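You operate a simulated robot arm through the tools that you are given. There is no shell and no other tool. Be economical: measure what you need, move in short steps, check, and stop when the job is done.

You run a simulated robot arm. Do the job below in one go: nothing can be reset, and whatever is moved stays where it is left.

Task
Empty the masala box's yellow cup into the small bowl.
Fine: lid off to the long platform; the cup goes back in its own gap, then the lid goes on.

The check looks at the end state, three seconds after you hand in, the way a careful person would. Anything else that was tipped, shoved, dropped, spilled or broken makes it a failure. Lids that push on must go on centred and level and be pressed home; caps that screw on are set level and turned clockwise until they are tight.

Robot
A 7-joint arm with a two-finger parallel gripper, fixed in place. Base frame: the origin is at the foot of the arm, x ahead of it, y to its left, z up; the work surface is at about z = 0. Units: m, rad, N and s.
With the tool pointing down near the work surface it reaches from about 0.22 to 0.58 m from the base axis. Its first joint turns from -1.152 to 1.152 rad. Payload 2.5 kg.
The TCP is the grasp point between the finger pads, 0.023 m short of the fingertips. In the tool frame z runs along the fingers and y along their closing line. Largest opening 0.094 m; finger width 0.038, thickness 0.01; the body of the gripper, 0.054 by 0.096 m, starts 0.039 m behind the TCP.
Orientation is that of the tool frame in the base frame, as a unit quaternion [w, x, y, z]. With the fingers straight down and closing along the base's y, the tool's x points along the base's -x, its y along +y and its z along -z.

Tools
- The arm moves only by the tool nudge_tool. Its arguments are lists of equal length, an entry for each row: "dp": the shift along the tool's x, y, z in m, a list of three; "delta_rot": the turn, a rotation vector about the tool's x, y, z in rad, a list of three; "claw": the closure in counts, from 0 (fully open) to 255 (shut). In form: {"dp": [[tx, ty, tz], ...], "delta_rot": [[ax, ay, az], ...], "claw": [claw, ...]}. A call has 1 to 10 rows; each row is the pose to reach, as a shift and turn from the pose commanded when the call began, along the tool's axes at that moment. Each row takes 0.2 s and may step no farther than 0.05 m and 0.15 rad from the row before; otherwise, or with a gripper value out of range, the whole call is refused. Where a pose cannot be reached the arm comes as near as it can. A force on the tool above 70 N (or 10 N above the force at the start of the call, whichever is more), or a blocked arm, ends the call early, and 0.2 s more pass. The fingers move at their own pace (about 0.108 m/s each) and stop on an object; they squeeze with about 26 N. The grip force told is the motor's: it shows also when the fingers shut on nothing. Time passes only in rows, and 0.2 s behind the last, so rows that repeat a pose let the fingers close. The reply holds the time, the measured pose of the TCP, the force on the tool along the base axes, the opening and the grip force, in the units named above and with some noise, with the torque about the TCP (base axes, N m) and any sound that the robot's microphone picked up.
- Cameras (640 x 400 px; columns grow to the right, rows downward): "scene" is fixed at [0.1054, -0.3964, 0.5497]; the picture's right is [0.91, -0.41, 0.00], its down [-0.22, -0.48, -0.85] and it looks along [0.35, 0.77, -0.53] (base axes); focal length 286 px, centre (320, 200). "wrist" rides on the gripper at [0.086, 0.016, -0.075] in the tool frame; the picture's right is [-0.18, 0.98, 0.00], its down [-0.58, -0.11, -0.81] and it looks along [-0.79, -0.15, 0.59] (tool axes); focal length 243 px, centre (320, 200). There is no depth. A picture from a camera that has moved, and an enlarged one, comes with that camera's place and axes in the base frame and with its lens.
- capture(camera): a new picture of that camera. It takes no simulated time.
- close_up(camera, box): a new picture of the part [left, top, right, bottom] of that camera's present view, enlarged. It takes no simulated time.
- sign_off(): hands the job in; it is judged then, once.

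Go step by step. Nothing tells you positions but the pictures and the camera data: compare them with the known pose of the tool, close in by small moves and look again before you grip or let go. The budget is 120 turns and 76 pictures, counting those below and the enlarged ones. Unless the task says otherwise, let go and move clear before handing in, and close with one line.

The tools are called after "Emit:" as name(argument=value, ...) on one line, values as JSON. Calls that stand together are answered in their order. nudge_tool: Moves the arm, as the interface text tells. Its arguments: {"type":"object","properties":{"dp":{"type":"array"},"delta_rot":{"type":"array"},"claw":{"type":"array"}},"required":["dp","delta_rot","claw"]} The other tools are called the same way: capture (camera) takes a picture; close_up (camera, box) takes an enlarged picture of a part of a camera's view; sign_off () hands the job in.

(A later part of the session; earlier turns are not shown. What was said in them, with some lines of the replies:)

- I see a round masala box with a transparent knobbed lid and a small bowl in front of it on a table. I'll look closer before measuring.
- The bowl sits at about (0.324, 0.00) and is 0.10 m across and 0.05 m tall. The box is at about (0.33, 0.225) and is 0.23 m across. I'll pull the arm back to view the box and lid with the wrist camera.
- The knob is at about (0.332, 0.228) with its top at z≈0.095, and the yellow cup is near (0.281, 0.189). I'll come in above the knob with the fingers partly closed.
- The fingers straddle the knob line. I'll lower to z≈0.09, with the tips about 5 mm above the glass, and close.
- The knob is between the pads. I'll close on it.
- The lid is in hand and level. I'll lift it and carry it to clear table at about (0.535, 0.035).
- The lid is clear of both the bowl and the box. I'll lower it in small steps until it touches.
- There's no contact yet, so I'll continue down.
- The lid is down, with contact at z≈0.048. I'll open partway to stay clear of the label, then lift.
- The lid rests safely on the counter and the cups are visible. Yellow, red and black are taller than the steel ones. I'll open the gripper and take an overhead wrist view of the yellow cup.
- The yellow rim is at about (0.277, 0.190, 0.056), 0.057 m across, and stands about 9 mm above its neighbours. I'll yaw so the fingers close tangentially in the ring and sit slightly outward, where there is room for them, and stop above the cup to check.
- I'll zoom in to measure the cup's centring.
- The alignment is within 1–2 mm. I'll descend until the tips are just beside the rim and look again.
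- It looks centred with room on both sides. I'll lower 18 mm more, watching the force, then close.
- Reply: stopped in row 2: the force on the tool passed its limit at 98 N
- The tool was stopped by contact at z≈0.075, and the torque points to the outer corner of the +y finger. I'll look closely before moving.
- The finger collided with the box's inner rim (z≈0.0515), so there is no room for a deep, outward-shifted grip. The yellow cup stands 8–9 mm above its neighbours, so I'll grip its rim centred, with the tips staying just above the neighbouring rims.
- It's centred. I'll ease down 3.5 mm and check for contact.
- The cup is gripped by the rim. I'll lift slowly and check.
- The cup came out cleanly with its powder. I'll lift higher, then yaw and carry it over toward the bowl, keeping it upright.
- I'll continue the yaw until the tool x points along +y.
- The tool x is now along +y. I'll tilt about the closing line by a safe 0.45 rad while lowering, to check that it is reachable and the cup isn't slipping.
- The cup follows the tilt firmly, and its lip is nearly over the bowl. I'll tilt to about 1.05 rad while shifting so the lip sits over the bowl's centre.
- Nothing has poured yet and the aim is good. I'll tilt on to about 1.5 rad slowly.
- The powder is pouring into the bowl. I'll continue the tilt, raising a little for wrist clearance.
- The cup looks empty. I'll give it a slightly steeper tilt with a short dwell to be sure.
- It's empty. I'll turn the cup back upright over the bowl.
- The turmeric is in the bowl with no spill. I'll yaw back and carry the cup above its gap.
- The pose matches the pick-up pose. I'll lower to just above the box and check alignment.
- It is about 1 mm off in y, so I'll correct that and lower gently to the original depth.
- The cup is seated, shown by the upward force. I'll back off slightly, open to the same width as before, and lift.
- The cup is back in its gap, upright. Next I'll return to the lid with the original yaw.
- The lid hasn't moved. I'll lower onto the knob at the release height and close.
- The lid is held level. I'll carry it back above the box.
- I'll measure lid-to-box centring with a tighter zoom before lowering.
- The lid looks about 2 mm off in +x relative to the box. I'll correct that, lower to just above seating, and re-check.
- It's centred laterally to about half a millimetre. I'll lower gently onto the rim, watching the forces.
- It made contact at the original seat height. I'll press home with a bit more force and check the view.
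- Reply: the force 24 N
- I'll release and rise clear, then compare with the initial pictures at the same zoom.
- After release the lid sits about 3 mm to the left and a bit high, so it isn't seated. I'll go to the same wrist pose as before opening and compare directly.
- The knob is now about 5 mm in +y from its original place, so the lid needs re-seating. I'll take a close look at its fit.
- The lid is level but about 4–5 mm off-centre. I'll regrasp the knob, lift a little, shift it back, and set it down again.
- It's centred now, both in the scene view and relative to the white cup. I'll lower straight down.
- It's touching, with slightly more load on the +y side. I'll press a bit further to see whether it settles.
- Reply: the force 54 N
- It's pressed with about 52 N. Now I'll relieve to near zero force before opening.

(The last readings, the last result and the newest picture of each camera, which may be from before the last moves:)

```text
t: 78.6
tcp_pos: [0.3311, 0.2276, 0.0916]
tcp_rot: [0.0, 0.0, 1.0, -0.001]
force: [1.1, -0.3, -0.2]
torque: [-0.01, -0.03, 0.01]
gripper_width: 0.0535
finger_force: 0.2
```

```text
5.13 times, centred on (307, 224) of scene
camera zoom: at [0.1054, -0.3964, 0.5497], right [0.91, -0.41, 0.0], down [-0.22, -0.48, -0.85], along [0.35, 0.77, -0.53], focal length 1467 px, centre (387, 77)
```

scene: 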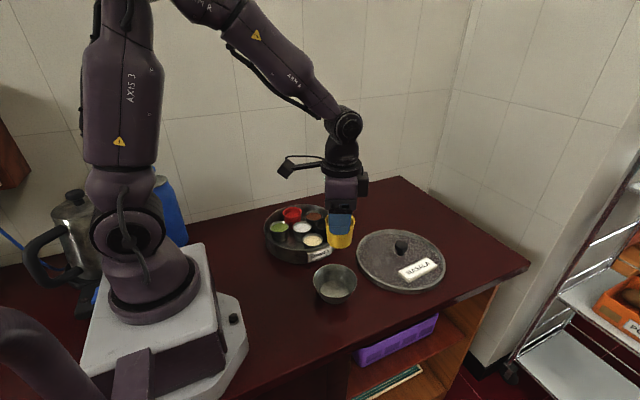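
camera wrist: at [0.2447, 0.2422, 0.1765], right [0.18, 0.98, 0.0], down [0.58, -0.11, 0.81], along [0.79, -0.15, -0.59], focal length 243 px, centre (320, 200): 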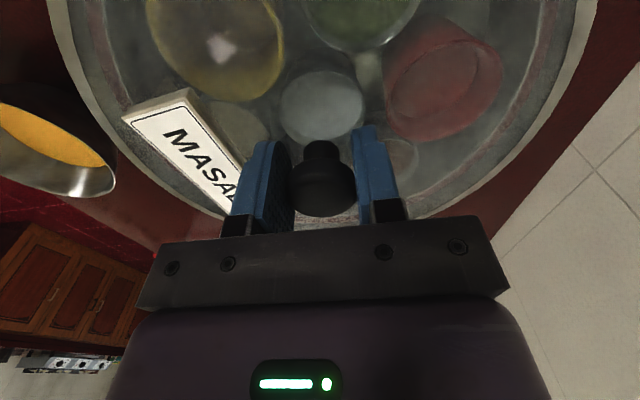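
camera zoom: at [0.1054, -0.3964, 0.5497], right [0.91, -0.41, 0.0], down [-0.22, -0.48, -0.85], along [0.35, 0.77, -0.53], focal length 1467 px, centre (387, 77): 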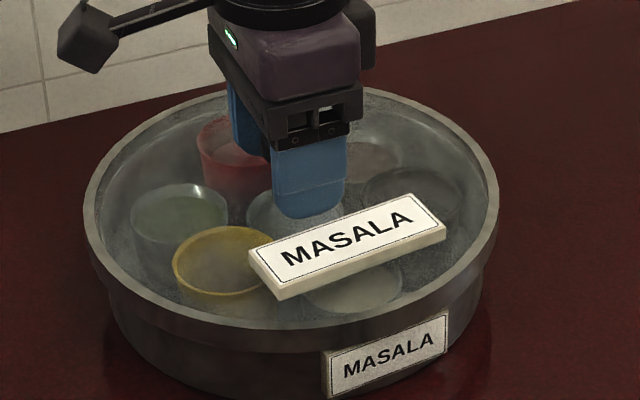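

It's released without force. I'll rise straight up to the comparison pose.

Emit:
nudge_tool(dp=[[0, 0, -0.015], [0, 0, -0.03], [0, 0, -0.054], [-0.003, 0, -0.054], [-0.003, 0, -0.054]], delta_rot=[[0, 0, 0], [0, 0, 0], [0, 0, 0], [0, 0, 0], [0, 0, 0]], claw=[100, 100, 100, 100, 100])

Emit:
capture(camera="wrist")

Emit:
close_up(camera="scene", box=[240, 180, 380, 310])

```text
t: 79.8
tcp_pos: [0.3331, 0.2266, 0.1449]
tcp_rot: [-0.001, 0.0, 1.0, -0.002]
force: [0.3, 0.5, 0.1]
torque: [0.0, -0.01, 0.01]
gripper_width: 0.057
finger_force: 0.0
```

```text
8 pictures are left
camera wrist: at [0.2474, 0.2425, 0.2193], right [0.18, 0.98, 0.0], down [0.58, -0.11, 0.81], along [0.79, -0.15, -0.59], focal length 243 px, centre (320, 200)
```

wrist: 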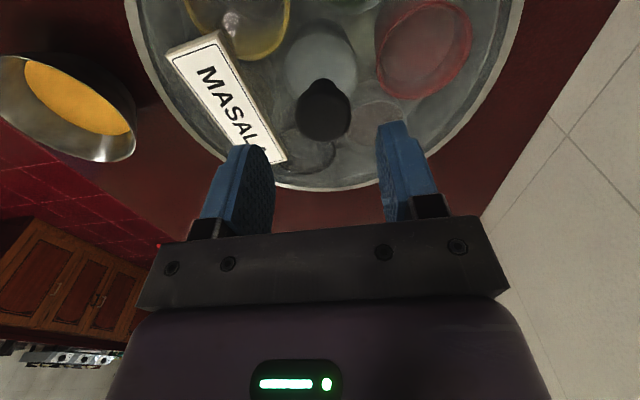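

```text
3.08 times, centred on (310, 245) of scene
camera zoom: at [0.1054, -0.3964, 0.5497], right [0.91, -0.41, 0.0], down [-0.22, -0.48, -0.85], along [0.35, 0.77, -0.53], focal length 880 px, centre (351, 62)
```

zoom: 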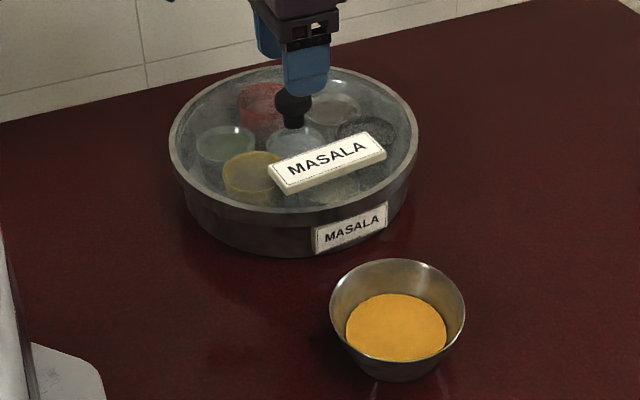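

The lid now matches its original place to within about 1 mm, level and pressed. I'll retreat upward and take a last look.

Emit:
nudge_tool(dp=[[0, 0, -0.05], [0, 0, -0.1], [0, 0, -0.15], [0.03, 0, -0.18], [0.06, 0, -0.2]], delta_rot=[[0, 0, 0], [0, 0, 0], [0, 0, 0], [0, 0, 0], [0, 0, 0]], claw=[100, 100, 100, 50, 0])

Emit:
close_up(camera="scene", box=[258, 190, 344, 268])

Emit:
capture(camera="scene")

```text
t: 81.0
tcp_pos: [0.2716, 0.2278, 0.3458]
tcp_rot: [0.0, 0.0, 1.0, -0.001]
force: [0.1, -0.2, 0.6]
torque: [-0.01, -0.01, -0.02]
gripper_width: 0.094
finger_force: 0.0
```

```text
5.13 times, centred on (301, 229) of scene
camera zoom: at [0.1054, -0.3964, 0.5497], right [0.91, -0.41, 0.0], down [-0.22, -0.48, -0.85], along [0.35, 0.77, -0.53], focal length 1467 px, centre (417, 51)
```

zoom: 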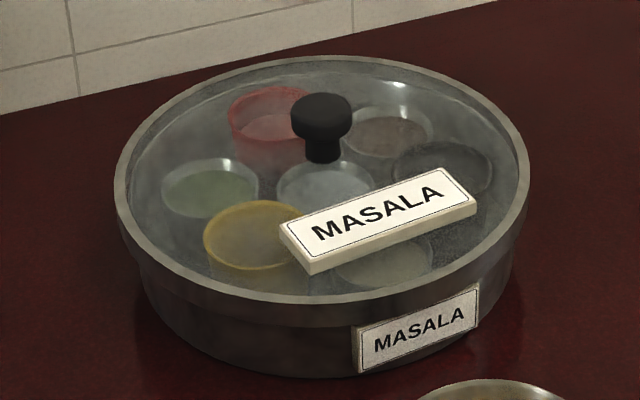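

```text
5 pictures are left
```

scene: 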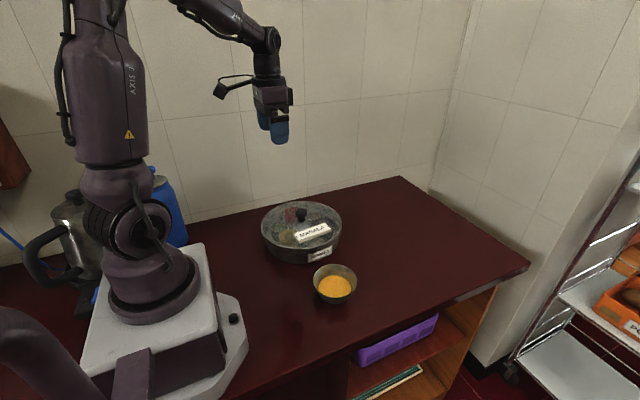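

The turmeric is in the bowl, the yellow cup is in its gap, the lid is on centred and level, and the arm is clear. I'll hand in.

Emit:
sign_off()

```text
The job is handed in.
```

The yellow cup is emptied into the small bowl and back in its own gap. The lid is pressed back on, centred to within about 1 mm after one re-seat, and I saw no spills.
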